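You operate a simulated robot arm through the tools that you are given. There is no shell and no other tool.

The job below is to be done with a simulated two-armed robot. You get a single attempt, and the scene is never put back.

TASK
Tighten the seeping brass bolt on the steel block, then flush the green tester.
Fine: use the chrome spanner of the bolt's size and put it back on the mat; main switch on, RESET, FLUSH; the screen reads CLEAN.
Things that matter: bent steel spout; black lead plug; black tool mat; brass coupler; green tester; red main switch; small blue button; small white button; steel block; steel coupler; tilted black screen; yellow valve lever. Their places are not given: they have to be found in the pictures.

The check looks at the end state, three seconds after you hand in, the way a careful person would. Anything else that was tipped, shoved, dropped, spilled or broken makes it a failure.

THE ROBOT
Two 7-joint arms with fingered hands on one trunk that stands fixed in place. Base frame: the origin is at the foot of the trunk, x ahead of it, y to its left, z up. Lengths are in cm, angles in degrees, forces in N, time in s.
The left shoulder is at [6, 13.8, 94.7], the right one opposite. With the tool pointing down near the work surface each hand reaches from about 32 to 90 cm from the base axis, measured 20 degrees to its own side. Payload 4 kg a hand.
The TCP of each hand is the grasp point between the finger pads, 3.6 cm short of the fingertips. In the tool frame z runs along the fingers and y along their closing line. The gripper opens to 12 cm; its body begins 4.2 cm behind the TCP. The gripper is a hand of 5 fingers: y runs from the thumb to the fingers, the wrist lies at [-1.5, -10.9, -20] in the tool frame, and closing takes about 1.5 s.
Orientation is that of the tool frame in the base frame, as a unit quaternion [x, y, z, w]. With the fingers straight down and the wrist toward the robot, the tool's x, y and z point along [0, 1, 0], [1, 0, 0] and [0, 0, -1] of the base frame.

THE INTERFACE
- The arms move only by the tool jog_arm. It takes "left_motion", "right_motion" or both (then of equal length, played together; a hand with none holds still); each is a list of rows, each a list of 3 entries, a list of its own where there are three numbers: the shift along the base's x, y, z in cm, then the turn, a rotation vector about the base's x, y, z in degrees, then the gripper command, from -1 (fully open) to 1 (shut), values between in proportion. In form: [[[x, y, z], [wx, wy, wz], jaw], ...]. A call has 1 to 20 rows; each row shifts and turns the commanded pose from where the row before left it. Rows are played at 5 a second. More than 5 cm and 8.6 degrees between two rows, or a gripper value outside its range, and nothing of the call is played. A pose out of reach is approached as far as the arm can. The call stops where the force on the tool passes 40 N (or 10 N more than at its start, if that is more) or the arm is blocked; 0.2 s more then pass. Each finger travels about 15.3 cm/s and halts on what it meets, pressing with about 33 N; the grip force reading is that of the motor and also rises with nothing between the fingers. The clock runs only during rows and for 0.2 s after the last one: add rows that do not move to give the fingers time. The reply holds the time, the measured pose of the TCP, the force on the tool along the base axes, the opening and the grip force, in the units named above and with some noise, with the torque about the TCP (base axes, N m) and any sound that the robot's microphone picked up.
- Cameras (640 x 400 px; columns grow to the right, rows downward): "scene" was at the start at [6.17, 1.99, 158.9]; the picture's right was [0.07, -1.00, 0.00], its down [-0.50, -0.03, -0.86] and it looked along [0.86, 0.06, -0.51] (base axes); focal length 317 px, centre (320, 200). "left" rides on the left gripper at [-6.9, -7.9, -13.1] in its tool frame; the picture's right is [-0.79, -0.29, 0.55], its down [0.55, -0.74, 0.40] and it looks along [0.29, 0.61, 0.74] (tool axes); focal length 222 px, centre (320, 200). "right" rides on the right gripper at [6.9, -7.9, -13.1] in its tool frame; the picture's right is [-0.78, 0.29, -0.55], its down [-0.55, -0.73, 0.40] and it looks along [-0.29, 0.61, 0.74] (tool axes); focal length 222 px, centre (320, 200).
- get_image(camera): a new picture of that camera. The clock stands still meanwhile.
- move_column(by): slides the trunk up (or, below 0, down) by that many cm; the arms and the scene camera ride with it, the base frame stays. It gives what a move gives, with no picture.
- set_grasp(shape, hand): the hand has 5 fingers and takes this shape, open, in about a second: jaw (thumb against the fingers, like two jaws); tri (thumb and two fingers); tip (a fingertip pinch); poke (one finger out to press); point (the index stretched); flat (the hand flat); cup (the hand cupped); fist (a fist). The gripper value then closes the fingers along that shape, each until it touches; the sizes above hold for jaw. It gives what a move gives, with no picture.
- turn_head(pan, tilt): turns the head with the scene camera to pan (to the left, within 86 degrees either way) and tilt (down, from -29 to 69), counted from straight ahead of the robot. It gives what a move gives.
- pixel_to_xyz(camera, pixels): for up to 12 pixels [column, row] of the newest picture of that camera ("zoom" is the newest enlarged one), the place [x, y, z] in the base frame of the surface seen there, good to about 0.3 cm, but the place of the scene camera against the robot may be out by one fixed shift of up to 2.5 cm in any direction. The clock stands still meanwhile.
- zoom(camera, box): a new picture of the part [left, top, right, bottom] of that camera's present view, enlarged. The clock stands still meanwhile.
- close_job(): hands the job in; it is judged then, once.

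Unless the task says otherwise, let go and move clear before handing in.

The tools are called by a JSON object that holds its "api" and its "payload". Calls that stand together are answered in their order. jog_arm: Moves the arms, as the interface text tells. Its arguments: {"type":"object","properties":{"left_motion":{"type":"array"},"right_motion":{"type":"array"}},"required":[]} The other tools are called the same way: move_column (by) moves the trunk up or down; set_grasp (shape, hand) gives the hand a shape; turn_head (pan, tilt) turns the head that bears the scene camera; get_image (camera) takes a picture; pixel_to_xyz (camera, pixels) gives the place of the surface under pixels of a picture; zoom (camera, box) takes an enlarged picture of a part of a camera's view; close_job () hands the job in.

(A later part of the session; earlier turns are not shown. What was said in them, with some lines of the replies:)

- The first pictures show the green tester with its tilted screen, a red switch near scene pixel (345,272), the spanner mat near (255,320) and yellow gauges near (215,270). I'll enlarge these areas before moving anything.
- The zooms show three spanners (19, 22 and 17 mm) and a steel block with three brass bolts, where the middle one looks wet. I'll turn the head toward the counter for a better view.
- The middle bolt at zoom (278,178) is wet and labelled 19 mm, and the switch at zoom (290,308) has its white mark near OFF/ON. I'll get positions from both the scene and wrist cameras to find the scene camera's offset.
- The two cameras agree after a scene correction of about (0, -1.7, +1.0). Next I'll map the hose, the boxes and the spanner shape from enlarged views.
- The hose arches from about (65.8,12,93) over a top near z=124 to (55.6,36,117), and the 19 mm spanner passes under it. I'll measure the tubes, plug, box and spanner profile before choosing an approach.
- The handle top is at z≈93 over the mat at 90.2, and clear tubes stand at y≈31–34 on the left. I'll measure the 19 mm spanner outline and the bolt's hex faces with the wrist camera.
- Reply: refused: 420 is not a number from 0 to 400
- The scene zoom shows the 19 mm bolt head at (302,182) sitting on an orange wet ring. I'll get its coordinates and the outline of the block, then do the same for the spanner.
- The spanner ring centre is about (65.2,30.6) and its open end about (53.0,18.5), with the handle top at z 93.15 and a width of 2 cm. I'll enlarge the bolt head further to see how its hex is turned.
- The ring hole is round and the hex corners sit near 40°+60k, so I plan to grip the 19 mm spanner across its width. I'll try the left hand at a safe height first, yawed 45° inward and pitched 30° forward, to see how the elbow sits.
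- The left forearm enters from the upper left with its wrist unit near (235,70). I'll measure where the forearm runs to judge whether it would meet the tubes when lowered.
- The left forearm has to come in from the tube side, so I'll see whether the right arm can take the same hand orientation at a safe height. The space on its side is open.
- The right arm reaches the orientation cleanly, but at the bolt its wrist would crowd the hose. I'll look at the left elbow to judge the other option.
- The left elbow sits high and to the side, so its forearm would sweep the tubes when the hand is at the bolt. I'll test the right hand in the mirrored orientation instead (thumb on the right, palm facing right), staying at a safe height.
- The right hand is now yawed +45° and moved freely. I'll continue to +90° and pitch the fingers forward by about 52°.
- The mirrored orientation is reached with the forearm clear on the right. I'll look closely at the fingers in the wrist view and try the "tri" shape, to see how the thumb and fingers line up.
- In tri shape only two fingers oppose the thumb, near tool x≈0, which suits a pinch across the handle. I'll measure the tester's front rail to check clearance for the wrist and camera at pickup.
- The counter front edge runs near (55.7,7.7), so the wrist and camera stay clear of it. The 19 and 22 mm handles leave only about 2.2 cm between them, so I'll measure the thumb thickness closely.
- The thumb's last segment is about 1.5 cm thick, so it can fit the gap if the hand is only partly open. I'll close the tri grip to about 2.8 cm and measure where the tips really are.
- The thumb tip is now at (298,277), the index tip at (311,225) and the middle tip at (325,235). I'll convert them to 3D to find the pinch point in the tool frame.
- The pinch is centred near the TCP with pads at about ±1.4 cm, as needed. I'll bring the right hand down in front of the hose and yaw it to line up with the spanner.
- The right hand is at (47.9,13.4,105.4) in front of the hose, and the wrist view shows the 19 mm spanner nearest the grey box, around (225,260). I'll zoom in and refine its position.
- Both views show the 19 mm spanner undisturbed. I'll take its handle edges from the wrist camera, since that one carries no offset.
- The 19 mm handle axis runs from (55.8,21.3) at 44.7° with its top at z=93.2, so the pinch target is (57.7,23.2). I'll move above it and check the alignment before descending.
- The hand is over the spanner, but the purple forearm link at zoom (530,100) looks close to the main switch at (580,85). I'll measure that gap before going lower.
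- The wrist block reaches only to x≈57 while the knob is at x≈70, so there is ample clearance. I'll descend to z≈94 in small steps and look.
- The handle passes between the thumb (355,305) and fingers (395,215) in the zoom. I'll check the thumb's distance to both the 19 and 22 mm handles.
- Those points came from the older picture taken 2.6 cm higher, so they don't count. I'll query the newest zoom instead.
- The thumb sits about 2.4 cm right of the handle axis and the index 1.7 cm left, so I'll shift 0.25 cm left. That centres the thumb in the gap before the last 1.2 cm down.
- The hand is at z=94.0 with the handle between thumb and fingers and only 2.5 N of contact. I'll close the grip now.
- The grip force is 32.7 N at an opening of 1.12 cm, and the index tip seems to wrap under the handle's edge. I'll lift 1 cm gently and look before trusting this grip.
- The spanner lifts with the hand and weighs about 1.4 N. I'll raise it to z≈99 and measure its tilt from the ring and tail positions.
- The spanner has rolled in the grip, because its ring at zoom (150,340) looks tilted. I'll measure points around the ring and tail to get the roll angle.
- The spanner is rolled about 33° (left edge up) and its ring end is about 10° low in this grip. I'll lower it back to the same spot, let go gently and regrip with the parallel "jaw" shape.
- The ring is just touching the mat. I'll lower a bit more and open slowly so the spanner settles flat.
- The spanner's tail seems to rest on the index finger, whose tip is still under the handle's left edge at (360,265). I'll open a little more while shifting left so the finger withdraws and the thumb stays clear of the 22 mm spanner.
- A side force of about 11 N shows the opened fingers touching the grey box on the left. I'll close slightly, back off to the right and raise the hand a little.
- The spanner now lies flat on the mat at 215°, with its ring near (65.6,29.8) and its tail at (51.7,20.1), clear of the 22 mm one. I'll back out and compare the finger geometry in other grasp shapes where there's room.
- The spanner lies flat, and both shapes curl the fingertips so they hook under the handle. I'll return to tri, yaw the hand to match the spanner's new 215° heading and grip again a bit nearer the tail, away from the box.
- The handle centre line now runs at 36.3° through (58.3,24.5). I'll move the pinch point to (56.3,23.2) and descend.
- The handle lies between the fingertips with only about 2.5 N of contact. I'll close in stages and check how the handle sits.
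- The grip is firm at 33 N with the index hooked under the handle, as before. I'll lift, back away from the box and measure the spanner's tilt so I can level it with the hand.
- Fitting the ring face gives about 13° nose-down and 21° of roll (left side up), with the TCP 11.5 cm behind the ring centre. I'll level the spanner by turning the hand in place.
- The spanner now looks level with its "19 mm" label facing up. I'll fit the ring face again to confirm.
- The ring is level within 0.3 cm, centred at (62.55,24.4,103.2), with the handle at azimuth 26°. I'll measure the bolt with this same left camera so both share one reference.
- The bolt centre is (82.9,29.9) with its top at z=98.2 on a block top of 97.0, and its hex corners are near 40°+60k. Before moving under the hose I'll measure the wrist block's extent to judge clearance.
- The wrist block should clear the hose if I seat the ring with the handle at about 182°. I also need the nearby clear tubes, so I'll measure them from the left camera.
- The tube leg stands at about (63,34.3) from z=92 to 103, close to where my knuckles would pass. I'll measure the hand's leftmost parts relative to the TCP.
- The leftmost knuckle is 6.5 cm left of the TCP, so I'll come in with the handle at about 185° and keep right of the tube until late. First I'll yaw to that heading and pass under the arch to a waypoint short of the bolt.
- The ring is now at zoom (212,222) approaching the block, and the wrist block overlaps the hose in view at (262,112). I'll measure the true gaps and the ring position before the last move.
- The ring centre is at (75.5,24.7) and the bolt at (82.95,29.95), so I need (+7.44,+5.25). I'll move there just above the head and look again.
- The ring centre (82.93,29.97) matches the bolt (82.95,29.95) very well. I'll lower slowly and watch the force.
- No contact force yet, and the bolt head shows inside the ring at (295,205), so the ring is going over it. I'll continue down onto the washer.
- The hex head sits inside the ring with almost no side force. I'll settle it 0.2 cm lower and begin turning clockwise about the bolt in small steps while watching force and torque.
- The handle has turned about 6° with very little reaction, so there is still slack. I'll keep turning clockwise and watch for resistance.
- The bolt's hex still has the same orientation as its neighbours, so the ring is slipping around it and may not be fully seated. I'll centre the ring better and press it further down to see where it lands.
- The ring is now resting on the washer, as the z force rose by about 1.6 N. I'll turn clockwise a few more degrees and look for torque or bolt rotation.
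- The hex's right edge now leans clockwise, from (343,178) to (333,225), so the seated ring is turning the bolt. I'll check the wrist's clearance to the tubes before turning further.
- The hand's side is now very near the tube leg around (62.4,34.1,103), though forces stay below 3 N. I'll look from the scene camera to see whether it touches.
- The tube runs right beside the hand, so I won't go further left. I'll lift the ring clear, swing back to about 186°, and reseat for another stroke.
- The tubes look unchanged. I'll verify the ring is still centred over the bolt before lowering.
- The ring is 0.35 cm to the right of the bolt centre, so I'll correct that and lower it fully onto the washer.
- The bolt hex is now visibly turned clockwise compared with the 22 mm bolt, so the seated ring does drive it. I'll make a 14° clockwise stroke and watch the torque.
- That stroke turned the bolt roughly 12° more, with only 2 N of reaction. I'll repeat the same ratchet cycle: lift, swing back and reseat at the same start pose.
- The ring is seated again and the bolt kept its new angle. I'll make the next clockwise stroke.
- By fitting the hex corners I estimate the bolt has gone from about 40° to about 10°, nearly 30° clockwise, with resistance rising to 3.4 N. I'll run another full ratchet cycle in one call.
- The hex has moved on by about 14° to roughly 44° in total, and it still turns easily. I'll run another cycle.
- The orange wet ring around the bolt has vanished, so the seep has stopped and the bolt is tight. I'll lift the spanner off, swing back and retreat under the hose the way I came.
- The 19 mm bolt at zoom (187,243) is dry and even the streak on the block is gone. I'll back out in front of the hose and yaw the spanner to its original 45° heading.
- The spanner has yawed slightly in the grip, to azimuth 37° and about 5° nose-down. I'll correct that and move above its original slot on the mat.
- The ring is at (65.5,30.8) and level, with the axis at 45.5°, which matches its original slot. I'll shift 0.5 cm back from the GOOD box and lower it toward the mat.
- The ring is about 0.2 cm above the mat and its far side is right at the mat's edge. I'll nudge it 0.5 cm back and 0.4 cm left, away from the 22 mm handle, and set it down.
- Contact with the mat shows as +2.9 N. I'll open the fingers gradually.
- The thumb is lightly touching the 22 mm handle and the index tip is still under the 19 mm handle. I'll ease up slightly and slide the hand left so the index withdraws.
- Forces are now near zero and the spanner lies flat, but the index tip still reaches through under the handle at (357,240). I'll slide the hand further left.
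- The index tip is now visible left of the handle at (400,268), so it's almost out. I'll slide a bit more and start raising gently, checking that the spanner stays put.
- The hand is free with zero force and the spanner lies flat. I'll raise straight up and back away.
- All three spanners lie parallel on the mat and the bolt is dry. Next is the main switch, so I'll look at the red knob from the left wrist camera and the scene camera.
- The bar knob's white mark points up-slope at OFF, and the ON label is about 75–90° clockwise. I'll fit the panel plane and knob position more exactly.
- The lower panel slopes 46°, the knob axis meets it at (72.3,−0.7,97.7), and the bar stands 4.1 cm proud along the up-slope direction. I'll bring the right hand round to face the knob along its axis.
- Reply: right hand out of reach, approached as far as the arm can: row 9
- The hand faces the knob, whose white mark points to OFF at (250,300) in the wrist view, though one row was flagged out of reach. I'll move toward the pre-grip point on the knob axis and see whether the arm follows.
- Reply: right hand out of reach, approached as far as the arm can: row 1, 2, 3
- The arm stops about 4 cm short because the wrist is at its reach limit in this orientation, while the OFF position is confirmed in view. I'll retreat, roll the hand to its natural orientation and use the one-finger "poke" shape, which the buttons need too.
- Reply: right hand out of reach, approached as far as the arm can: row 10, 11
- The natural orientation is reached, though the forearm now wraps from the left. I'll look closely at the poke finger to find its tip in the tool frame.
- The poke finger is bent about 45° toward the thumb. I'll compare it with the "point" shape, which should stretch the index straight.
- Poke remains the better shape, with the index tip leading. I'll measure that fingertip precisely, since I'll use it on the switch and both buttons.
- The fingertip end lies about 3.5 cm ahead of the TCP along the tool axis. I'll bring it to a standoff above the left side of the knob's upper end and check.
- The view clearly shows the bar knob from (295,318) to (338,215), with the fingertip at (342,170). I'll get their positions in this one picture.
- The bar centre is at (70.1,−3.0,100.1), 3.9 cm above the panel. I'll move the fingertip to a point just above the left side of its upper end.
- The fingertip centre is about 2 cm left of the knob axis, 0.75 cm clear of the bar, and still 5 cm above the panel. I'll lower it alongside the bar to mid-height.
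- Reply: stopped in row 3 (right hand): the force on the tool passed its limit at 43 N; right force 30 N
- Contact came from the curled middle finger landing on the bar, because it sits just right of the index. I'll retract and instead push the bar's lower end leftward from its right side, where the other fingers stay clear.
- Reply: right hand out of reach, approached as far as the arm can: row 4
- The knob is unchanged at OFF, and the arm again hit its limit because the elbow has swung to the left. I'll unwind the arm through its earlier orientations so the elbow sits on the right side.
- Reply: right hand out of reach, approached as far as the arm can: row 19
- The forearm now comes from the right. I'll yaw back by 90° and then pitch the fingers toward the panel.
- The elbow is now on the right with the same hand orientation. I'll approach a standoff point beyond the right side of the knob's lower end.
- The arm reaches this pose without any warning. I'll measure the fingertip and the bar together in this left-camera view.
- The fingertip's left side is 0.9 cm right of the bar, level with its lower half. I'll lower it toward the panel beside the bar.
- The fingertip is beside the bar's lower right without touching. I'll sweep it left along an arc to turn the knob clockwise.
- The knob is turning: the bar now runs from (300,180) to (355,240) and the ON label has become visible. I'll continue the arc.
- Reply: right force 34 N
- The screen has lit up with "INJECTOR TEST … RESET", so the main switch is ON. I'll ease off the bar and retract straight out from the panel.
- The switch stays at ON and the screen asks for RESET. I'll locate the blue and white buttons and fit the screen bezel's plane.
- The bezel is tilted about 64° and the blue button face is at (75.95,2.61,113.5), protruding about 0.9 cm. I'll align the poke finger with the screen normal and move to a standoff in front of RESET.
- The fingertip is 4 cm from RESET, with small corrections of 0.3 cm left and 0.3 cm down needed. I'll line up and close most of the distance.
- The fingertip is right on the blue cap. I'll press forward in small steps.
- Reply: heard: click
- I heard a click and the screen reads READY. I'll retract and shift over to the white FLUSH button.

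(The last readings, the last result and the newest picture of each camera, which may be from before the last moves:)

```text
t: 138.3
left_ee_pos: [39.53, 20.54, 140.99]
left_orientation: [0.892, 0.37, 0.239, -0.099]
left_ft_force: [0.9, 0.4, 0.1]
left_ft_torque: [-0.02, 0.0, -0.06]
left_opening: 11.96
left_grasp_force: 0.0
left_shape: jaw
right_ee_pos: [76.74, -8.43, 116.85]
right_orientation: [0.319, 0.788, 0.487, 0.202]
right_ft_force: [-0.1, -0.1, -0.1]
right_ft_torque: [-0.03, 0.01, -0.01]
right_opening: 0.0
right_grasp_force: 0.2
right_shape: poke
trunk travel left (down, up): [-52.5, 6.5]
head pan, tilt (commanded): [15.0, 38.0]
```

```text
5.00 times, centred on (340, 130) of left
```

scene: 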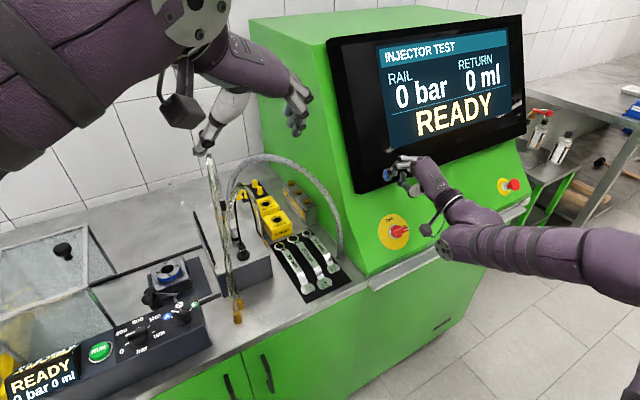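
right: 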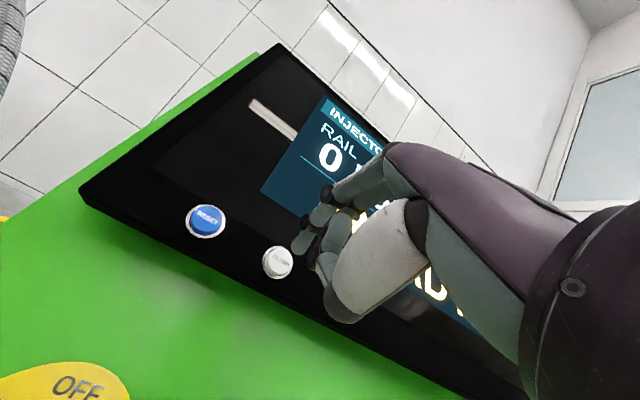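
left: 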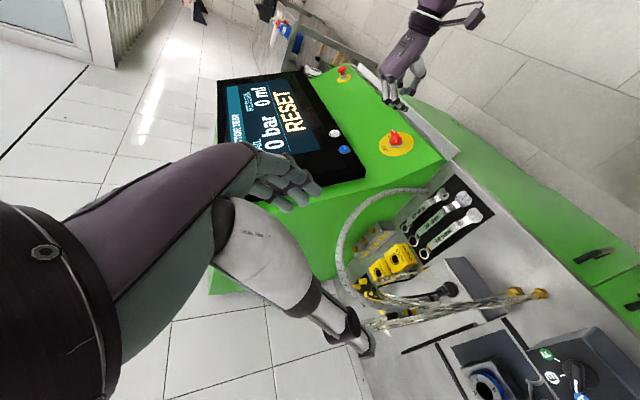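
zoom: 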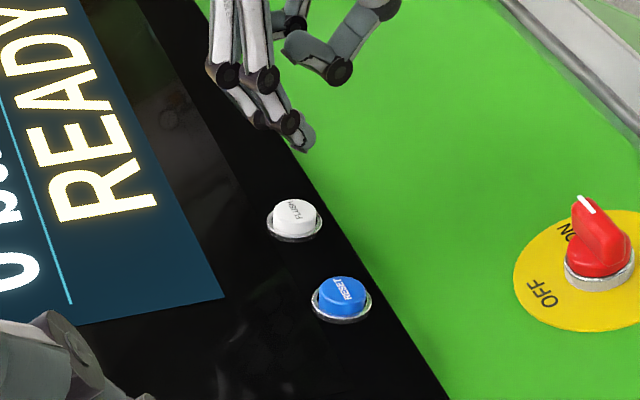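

No reach warning here. I'll measure the white cap and fingertip in the same wrist view.

{"api": "zoom", "payload": {"camera": "right", "box": [250, 200, 330, 290]}}

{"api": "pixel_to_xyz", "payload": {"camera": "zoom", "pixels": [[225, 290], [210, 280], [240, 300], [225, 260], [230, 310], [320, 220], [335, 230], [310, 210], [350, 190], [250, 280], [205, 295], [330, 180]]}}

{"api": "zoom", "payload": {"camera": "left", "box": [310, 110, 360, 160]}}

{"api": "pixel_to_xyz", "payload": {"camera": "zoom", "pixels": [[250, 250], [240, 245], [260, 240], [230, 255], [270, 260], [255, 180], [265, 165], [245, 170], [270, 180], [300, 300], [200, 200], [150, 250]]}}

```text
4.44 times, centred on (290, 245) of right
```

zoom: 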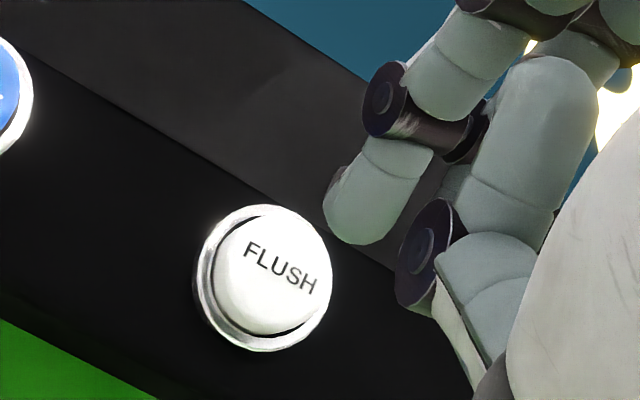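

```text
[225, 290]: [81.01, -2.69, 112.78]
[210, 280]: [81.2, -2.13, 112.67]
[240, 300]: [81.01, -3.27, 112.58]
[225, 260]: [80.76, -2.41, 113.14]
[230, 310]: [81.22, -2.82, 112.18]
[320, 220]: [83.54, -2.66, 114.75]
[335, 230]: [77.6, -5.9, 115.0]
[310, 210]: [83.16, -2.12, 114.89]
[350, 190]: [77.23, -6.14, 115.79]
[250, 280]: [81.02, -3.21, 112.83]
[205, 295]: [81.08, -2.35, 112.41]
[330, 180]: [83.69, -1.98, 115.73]
```

```text
8.00 times, centred on (335, 135) of left
```

zoom: 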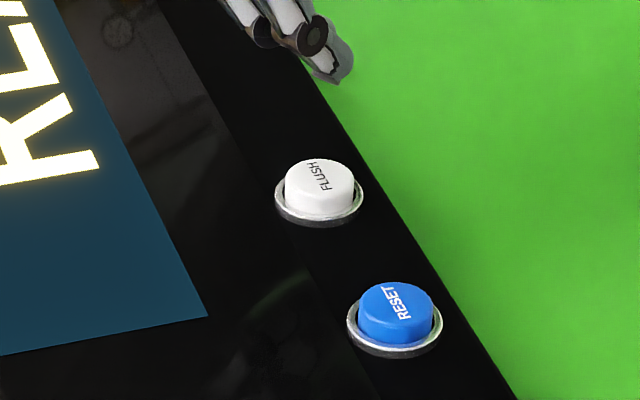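

```text
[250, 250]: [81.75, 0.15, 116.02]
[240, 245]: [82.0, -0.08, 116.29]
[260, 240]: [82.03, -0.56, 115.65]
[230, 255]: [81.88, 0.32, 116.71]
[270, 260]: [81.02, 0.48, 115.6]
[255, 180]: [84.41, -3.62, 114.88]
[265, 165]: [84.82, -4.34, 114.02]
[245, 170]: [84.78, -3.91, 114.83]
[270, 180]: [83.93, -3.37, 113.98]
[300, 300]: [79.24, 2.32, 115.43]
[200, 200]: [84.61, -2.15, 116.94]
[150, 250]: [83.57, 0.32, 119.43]
```

The white cap centre is about (81.15,−3.3,113.1). I'll shift 0.3 cm down the screen, close in and press in small steps.

{"api": "jog_arm", "payload": {"right_motion": [[[-0.09, -0.1, -0.27], [0, 0, 0], -1], [[0.7, 0.7, -0.49], [0, 0, 0], -1], [[0.7, 0.7, -0.49], [0, 0, 0], -1], [[0.6, 0.6, -0.42], [0, 0, 0], -1], [[0, 0, 0], [0, 0, 0], -1]]}}

{"api": "zoom", "payload": {"camera": "right", "box": [240, 190, 360, 310]}}

{"api": "zoom", "payload": {"camera": "left", "box": [300, 100, 360, 160]}}

```text
t: 139.6
left_ee_pos: [39.55, 20.5, 141.08]
left_orientation: [0.892, 0.37, 0.239, -0.099]
left_ft_force: [-0.2, -0.3, 0.6]
left_ft_torque: [0.03, 0.06, 0.03]
left_opening: 11.93
left_grasp_force: 0.1
left_shape: jaw
right_ee_pos: [78.8, -6.46, 115.13]
right_orientation: [0.319, 0.788, 0.486, 0.201]
right_ft_force: [0.2, -0.6, 0.1]
right_ft_torque: [-0.02, -0.01, 0.01]
right_opening: 0.0
right_grasp_force: 0.0
right_shape: poke
trunk travel left (down, up): [-52.5, 6.5]
head pan, tilt (commanded): [15.0, 38.0]
```

```text
3.33 times, centred on (300, 250) of right
```

zoom: 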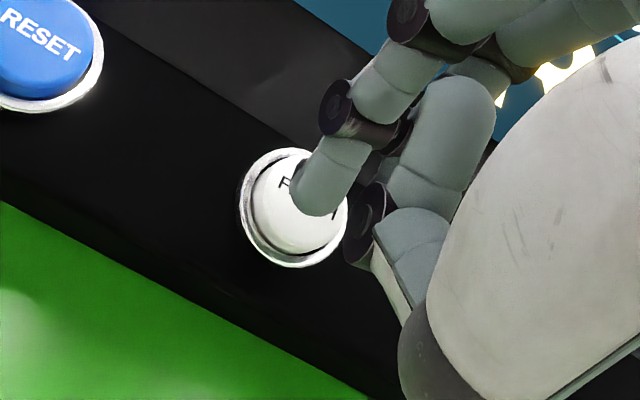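

```text
6.67 times, centred on (330, 130) of left
```

zoom: 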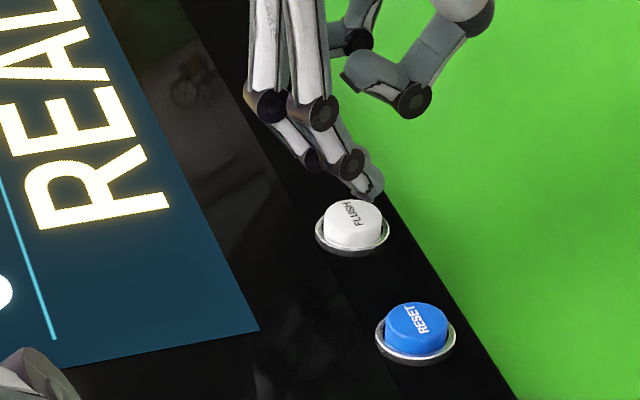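

The alignment matches the earlier RESET press. I'll press FLUSH now.

{"api": "jog_arm", "payload": {"right_motion": [[[0.19, 0.19, -0.13], [0, 0, 0], -1], [[0.19, 0.19, -0.13], [0, 0, 0], -1], [[0.19, 0.19, -0.13], [0, 0, 0], -1], [[0.19, 0.19, -0.13], [0, 0, 0], -1], [[0.15, 0.15, -0.1], [0, 0, 0], -1], [[0, 0, 0], [0, 0, 0], -1]]}}

{"api": "get_image", "payload": {"camera": "scene"}}

{"api": "zoom", "payload": {"camera": "left", "box": [300, 100, 360, 160]}}

```text
t: 140.9
left_ee_pos: [39.58, 20.43, 141.04]
left_orientation: [0.892, 0.37, 0.239, -0.099]
left_ft_force: [-0.6, 0.0, 0.7]
left_ft_torque: [0.02, 0.0, -0.02]
left_opening: 11.97
left_grasp_force: 0.1
left_shape: jaw
right_ee_pos: [79.62, -5.66, 114.52]
right_orientation: [0.319, 0.787, 0.487, 0.203]
right_ft_force: [-1.0, -1.1, 1.4]
right_ft_torque: [0.01, -0.02, 0.03]
right_opening: 0.0
right_grasp_force: 0.1
right_shape: poke
trunk travel left (down, up): [-52.5, 6.5]
head pan, tilt (commanded): [15.0, 38.0]
heard: click
```

```text
taken
```

scene: 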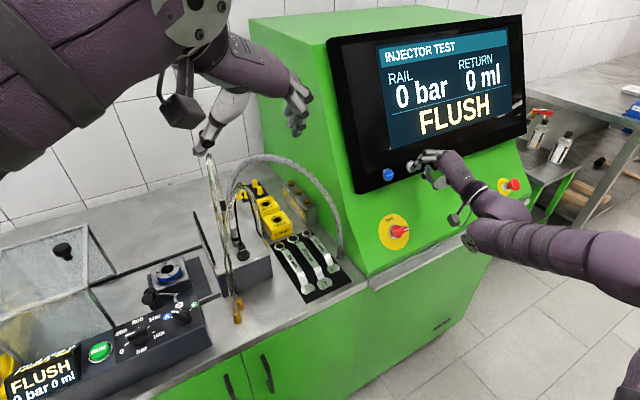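

```text
6.67 times, centred on (330, 130) of left
```

zoom: 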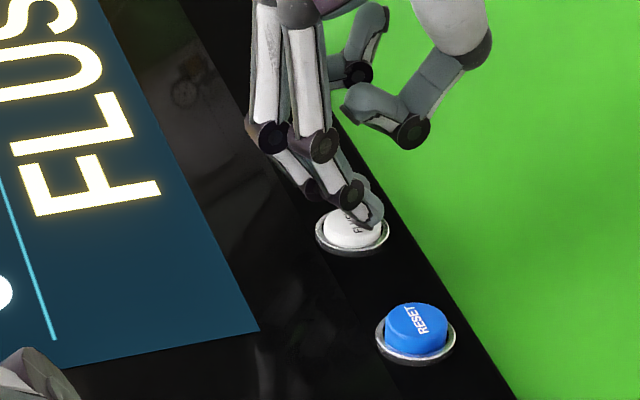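

A click was heard and the screen now shows FLUSH. I'll retract, move clear and let time pass for it to finish.

{"api": "jog_arm", "payload": {"right_motion": [[[-0.63, -0.64, 0.44], [0, 0, 0], -1], [[-0.63, -0.64, 0.44], [0, 0, 0], -1], [[-1.3, -1.3, 0.9], [0, 0, 0], -1], [[-2, -1.5, 1], [0, 0, 0], -1], [[-3, -1.5, 1], [0, 0, 0], -1], [[-3, -1.5, 1], [0, 0, 0], -1], [[-3, -1.5, 1], [0, 0, 0], -1], [[-3, -1.5, 1], [0, 0, 0], -1], [[-3, -1.5, 0], [0, 0, 0], -1], [[-3, -1.5, 0], [0, 0, 0], -1], [[0, 0, 0], [0, 0, 0], -1], [[0, 0, 0], [0, 0, 0], -1], [[0, 0, 0], [0, 0, 0], -1], [[0, 0, 0], [0, 0, 0], -1], [[0, 0, 0], [0, 0, 0], -1], [[0, 0, 0], [0, 0, 0], -1], [[0, 0, 0], [0, 0, 0], -1], [[0, 0, 0], [0, 0, 0], -1], [[0, 0, 0], [0, 0, 0], -1], [[0, 0, 0], [0, 0, 0], -1]]}}

{"api": "get_image", "payload": {"camera": "scene"}}

{"api": "get_image", "payload": {"camera": "left"}}

```text
t: 145.2
left_ee_pos: [39.69, 20.55, 140.96]
left_orientation: [0.892, 0.37, 0.239, -0.099]
left_ft_force: [-0.5, 0.7, -1.1]
left_ft_torque: [0.02, -0.04, 0.05]
left_opening: 11.97
left_grasp_force: 0.0
left_shape: jaw
right_ee_pos: [57.19, -18.65, 121.4]
right_orientation: [0.319, 0.788, 0.486, 0.202]
right_ft_force: [0.0, -0.7, -0.3]
right_ft_torque: [0.04, 0.0, 0.01]
right_opening: 0.01
right_grasp_force: 0.0
right_shape: poke
trunk travel left (down, up): [-52.5, 6.5]
head pan, tilt (commanded): [15.0, 38.0]
```

```text
taken
```

scene: 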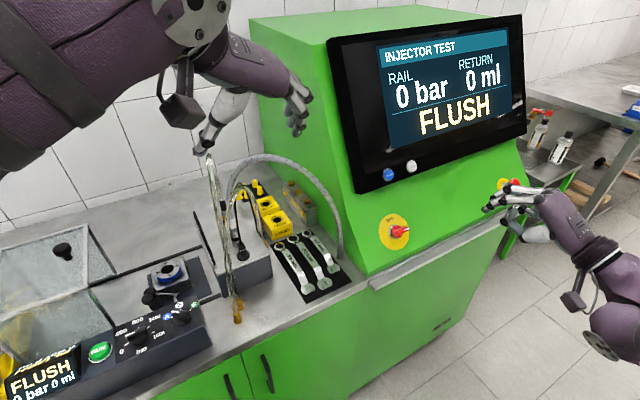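

```text
taken
```

left: 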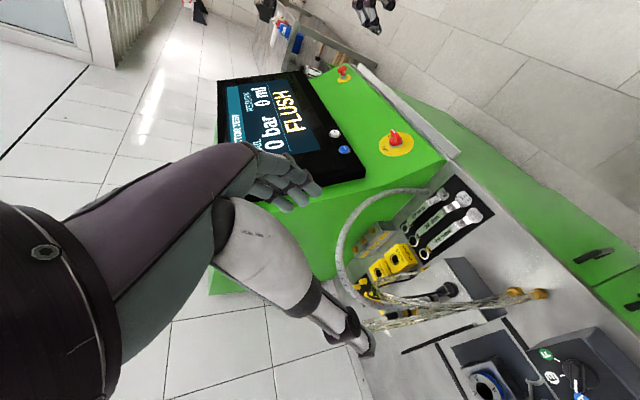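

The screen still shows FLUSH about 4 s after pressing. I'll wait several more seconds and check again.

{"api": "jog_arm", "payload": {"right_motion": [[[0, 0, 0], [0, 0, 0], -1], [[0, 0, 0], [0, 0, 0], -1], [[0, 0, 0], [0, 0, 0], -1], [[0, 0, 0], [0, 0, 0], -1], [[0, 0, 0], [0, 0, 0], -1], [[0, 0, 0], [0, 0, 0], -1], [[0, 0, 0], [0, 0, 0], -1], [[0, 0, 0], [0, 0, 0], -1], [[0, 0, 0], [0, 0, 0], -1], [[0, 0, 0], [0, 0, 0], -1], [[0, 0, 0], [0, 0, 0], -1], [[0, 0, 0], [0, 0, 0], -1], [[0, 0, 0], [0, 0, 0], -1], [[0, 0, 0], [0, 0, 0], -1], [[0, 0, 0], [0, 0, 0], -1], [[0, 0, 0], [0, 0, 0], -1], [[0, 0, 0], [0, 0, 0], -1], [[0, 0, 0], [0, 0, 0], -1], [[0, 0, 0], [0, 0, 0], -1], [[0, 0, 0], [0, 0, 0], -1]]}}

{"api": "get_image", "payload": {"camera": "scene"}}

{"api": "zoom", "payload": {"camera": "scene", "box": [190, 140, 360, 310]}}

{"api": "zoom", "payload": {"camera": "left", "box": [340, 170, 490, 310]}}

```text
t: 149.3
left_ee_pos: [39.63, 20.51, 141.15]
left_orientation: [0.892, 0.369, 0.24, -0.099]
left_ft_force: [-0.1, 0.5, 0.0]
left_ft_torque: [-0.04, 0.02, 0.0]
left_opening: 11.95
left_grasp_force: 0.0
left_shape: jaw
right_ee_pos: [57.26, -18.69, 121.35]
right_orientation: [0.319, 0.788, 0.487, 0.202]
right_ft_force: [-0.5, -0.6, 0.4]
right_ft_torque: [0.0, -0.03, 0.0]
right_opening: 0.0
right_grasp_force: 0.0
right_shape: poke
trunk travel left (down, up): [-52.5, 6.5]
head pan, tilt (commanded): [15.0, 38.0]
```

```text
taken
```

scene: 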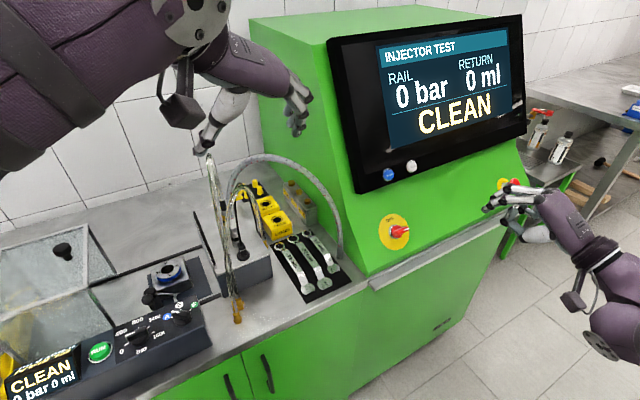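

```text
2.35 times, centred on (275, 225) of scene
```

zoom: 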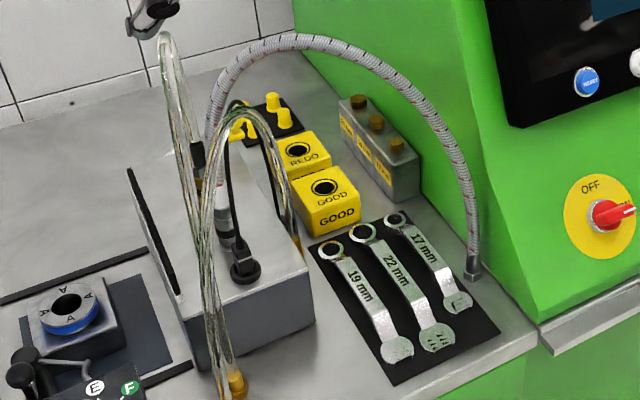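

```text
2.86 times, centred on (415, 240) of left
```

zoom: 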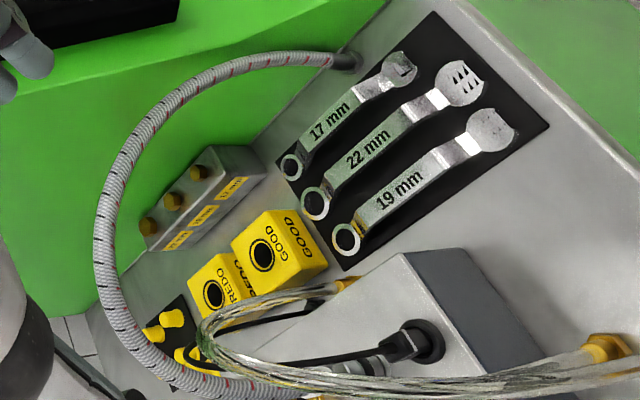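

The screen reads CLEAN and the spanners lie on the mat with a dry bolt. I'll check that the 17 and 22 mm spanners and the grey box are still where they started.

{"api": "pixel_to_xyz", "payload": {"camera": "zoom", "pixels": [[303, 205], [327, 200], [315, 188], [460, 82], [283, 165], [299, 165], [398, 70], [345, 225], [359, 240], [336, 242], [490, 130], [405, 255]]}}

{"api": "zoom", "payload": {"camera": "left", "box": [350, 225, 400, 265]}}

{"api": "zoom", "payload": {"camera": "scene", "box": [370, 20, 540, 250]}}

```text
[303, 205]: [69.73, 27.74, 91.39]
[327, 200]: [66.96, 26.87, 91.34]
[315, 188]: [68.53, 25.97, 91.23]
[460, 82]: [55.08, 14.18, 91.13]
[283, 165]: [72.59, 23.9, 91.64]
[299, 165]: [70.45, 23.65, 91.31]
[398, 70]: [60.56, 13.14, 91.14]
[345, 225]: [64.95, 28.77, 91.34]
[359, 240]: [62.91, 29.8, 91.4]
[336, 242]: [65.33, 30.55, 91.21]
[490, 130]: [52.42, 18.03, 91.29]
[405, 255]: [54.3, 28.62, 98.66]
```

```text
10.00 times, centred on (375, 245) of left
```

zoom: 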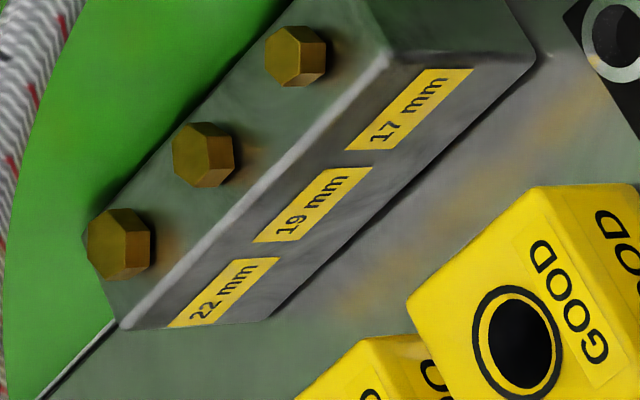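

```text
1.74 times, centred on (455, 135) of scene
```

zoom: 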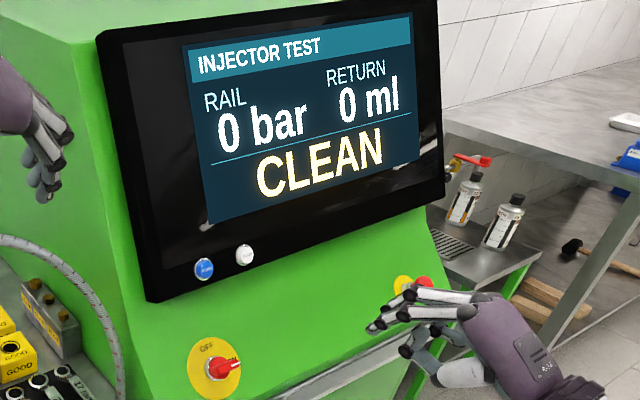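

The 17 and 22 mm spanners are within about 0.3–0.6 cm of their starting readings, roughly the measurement scatter. The 19 mm spanner is back on the mat, the bolt is dry, the switch is ON, the screen reads CLEAN, and both hands are clear. I'll hand the job in.

{"api": "close_job", "payload": {}}

```text
The job is handed in.
```

The 19 mm bolt is tightened, the tester is flushed and the screen reads CLEAN. I handed the job in with both hands clear, and the check's verdict hasn't come back.

- **Bolt:** the seeping bolt was the middle one, marked 19 mm. I turned it clockwise with the 19 mm spanner over several short strokes until the wet ring around it and the streak on the block were gone.
- **Spanner:** it is back on the mat, about 1–2 cm from where it started, parallel to the other two. The 17 and 22 mm spanners show no clear movement.
- **Tester:** I turned the main switch to ON and pressed RESET, and the screen showed READY. I then pressed FLUSH, and within about 8 seconds it read CLEAN.

A careful look might notice these contacts:
- **Grey box:** my fingers pressed against the grey box beside the mat with about 11 N. It measures in the same place afterwards.
- **22 mm spanner:** my thumb touched its handle lightly while I put the 19 mm spanner down.
- **Knob:** my first try at the main switch pressed on top of the knob until the arm's force limit stopped it at 43 N. The knob did not turn then, and it worked normally afterwards.
- **Clear tubes:** the hand worked right beside them during the strokes and may have brushed them. They looked unchanged afterwards.
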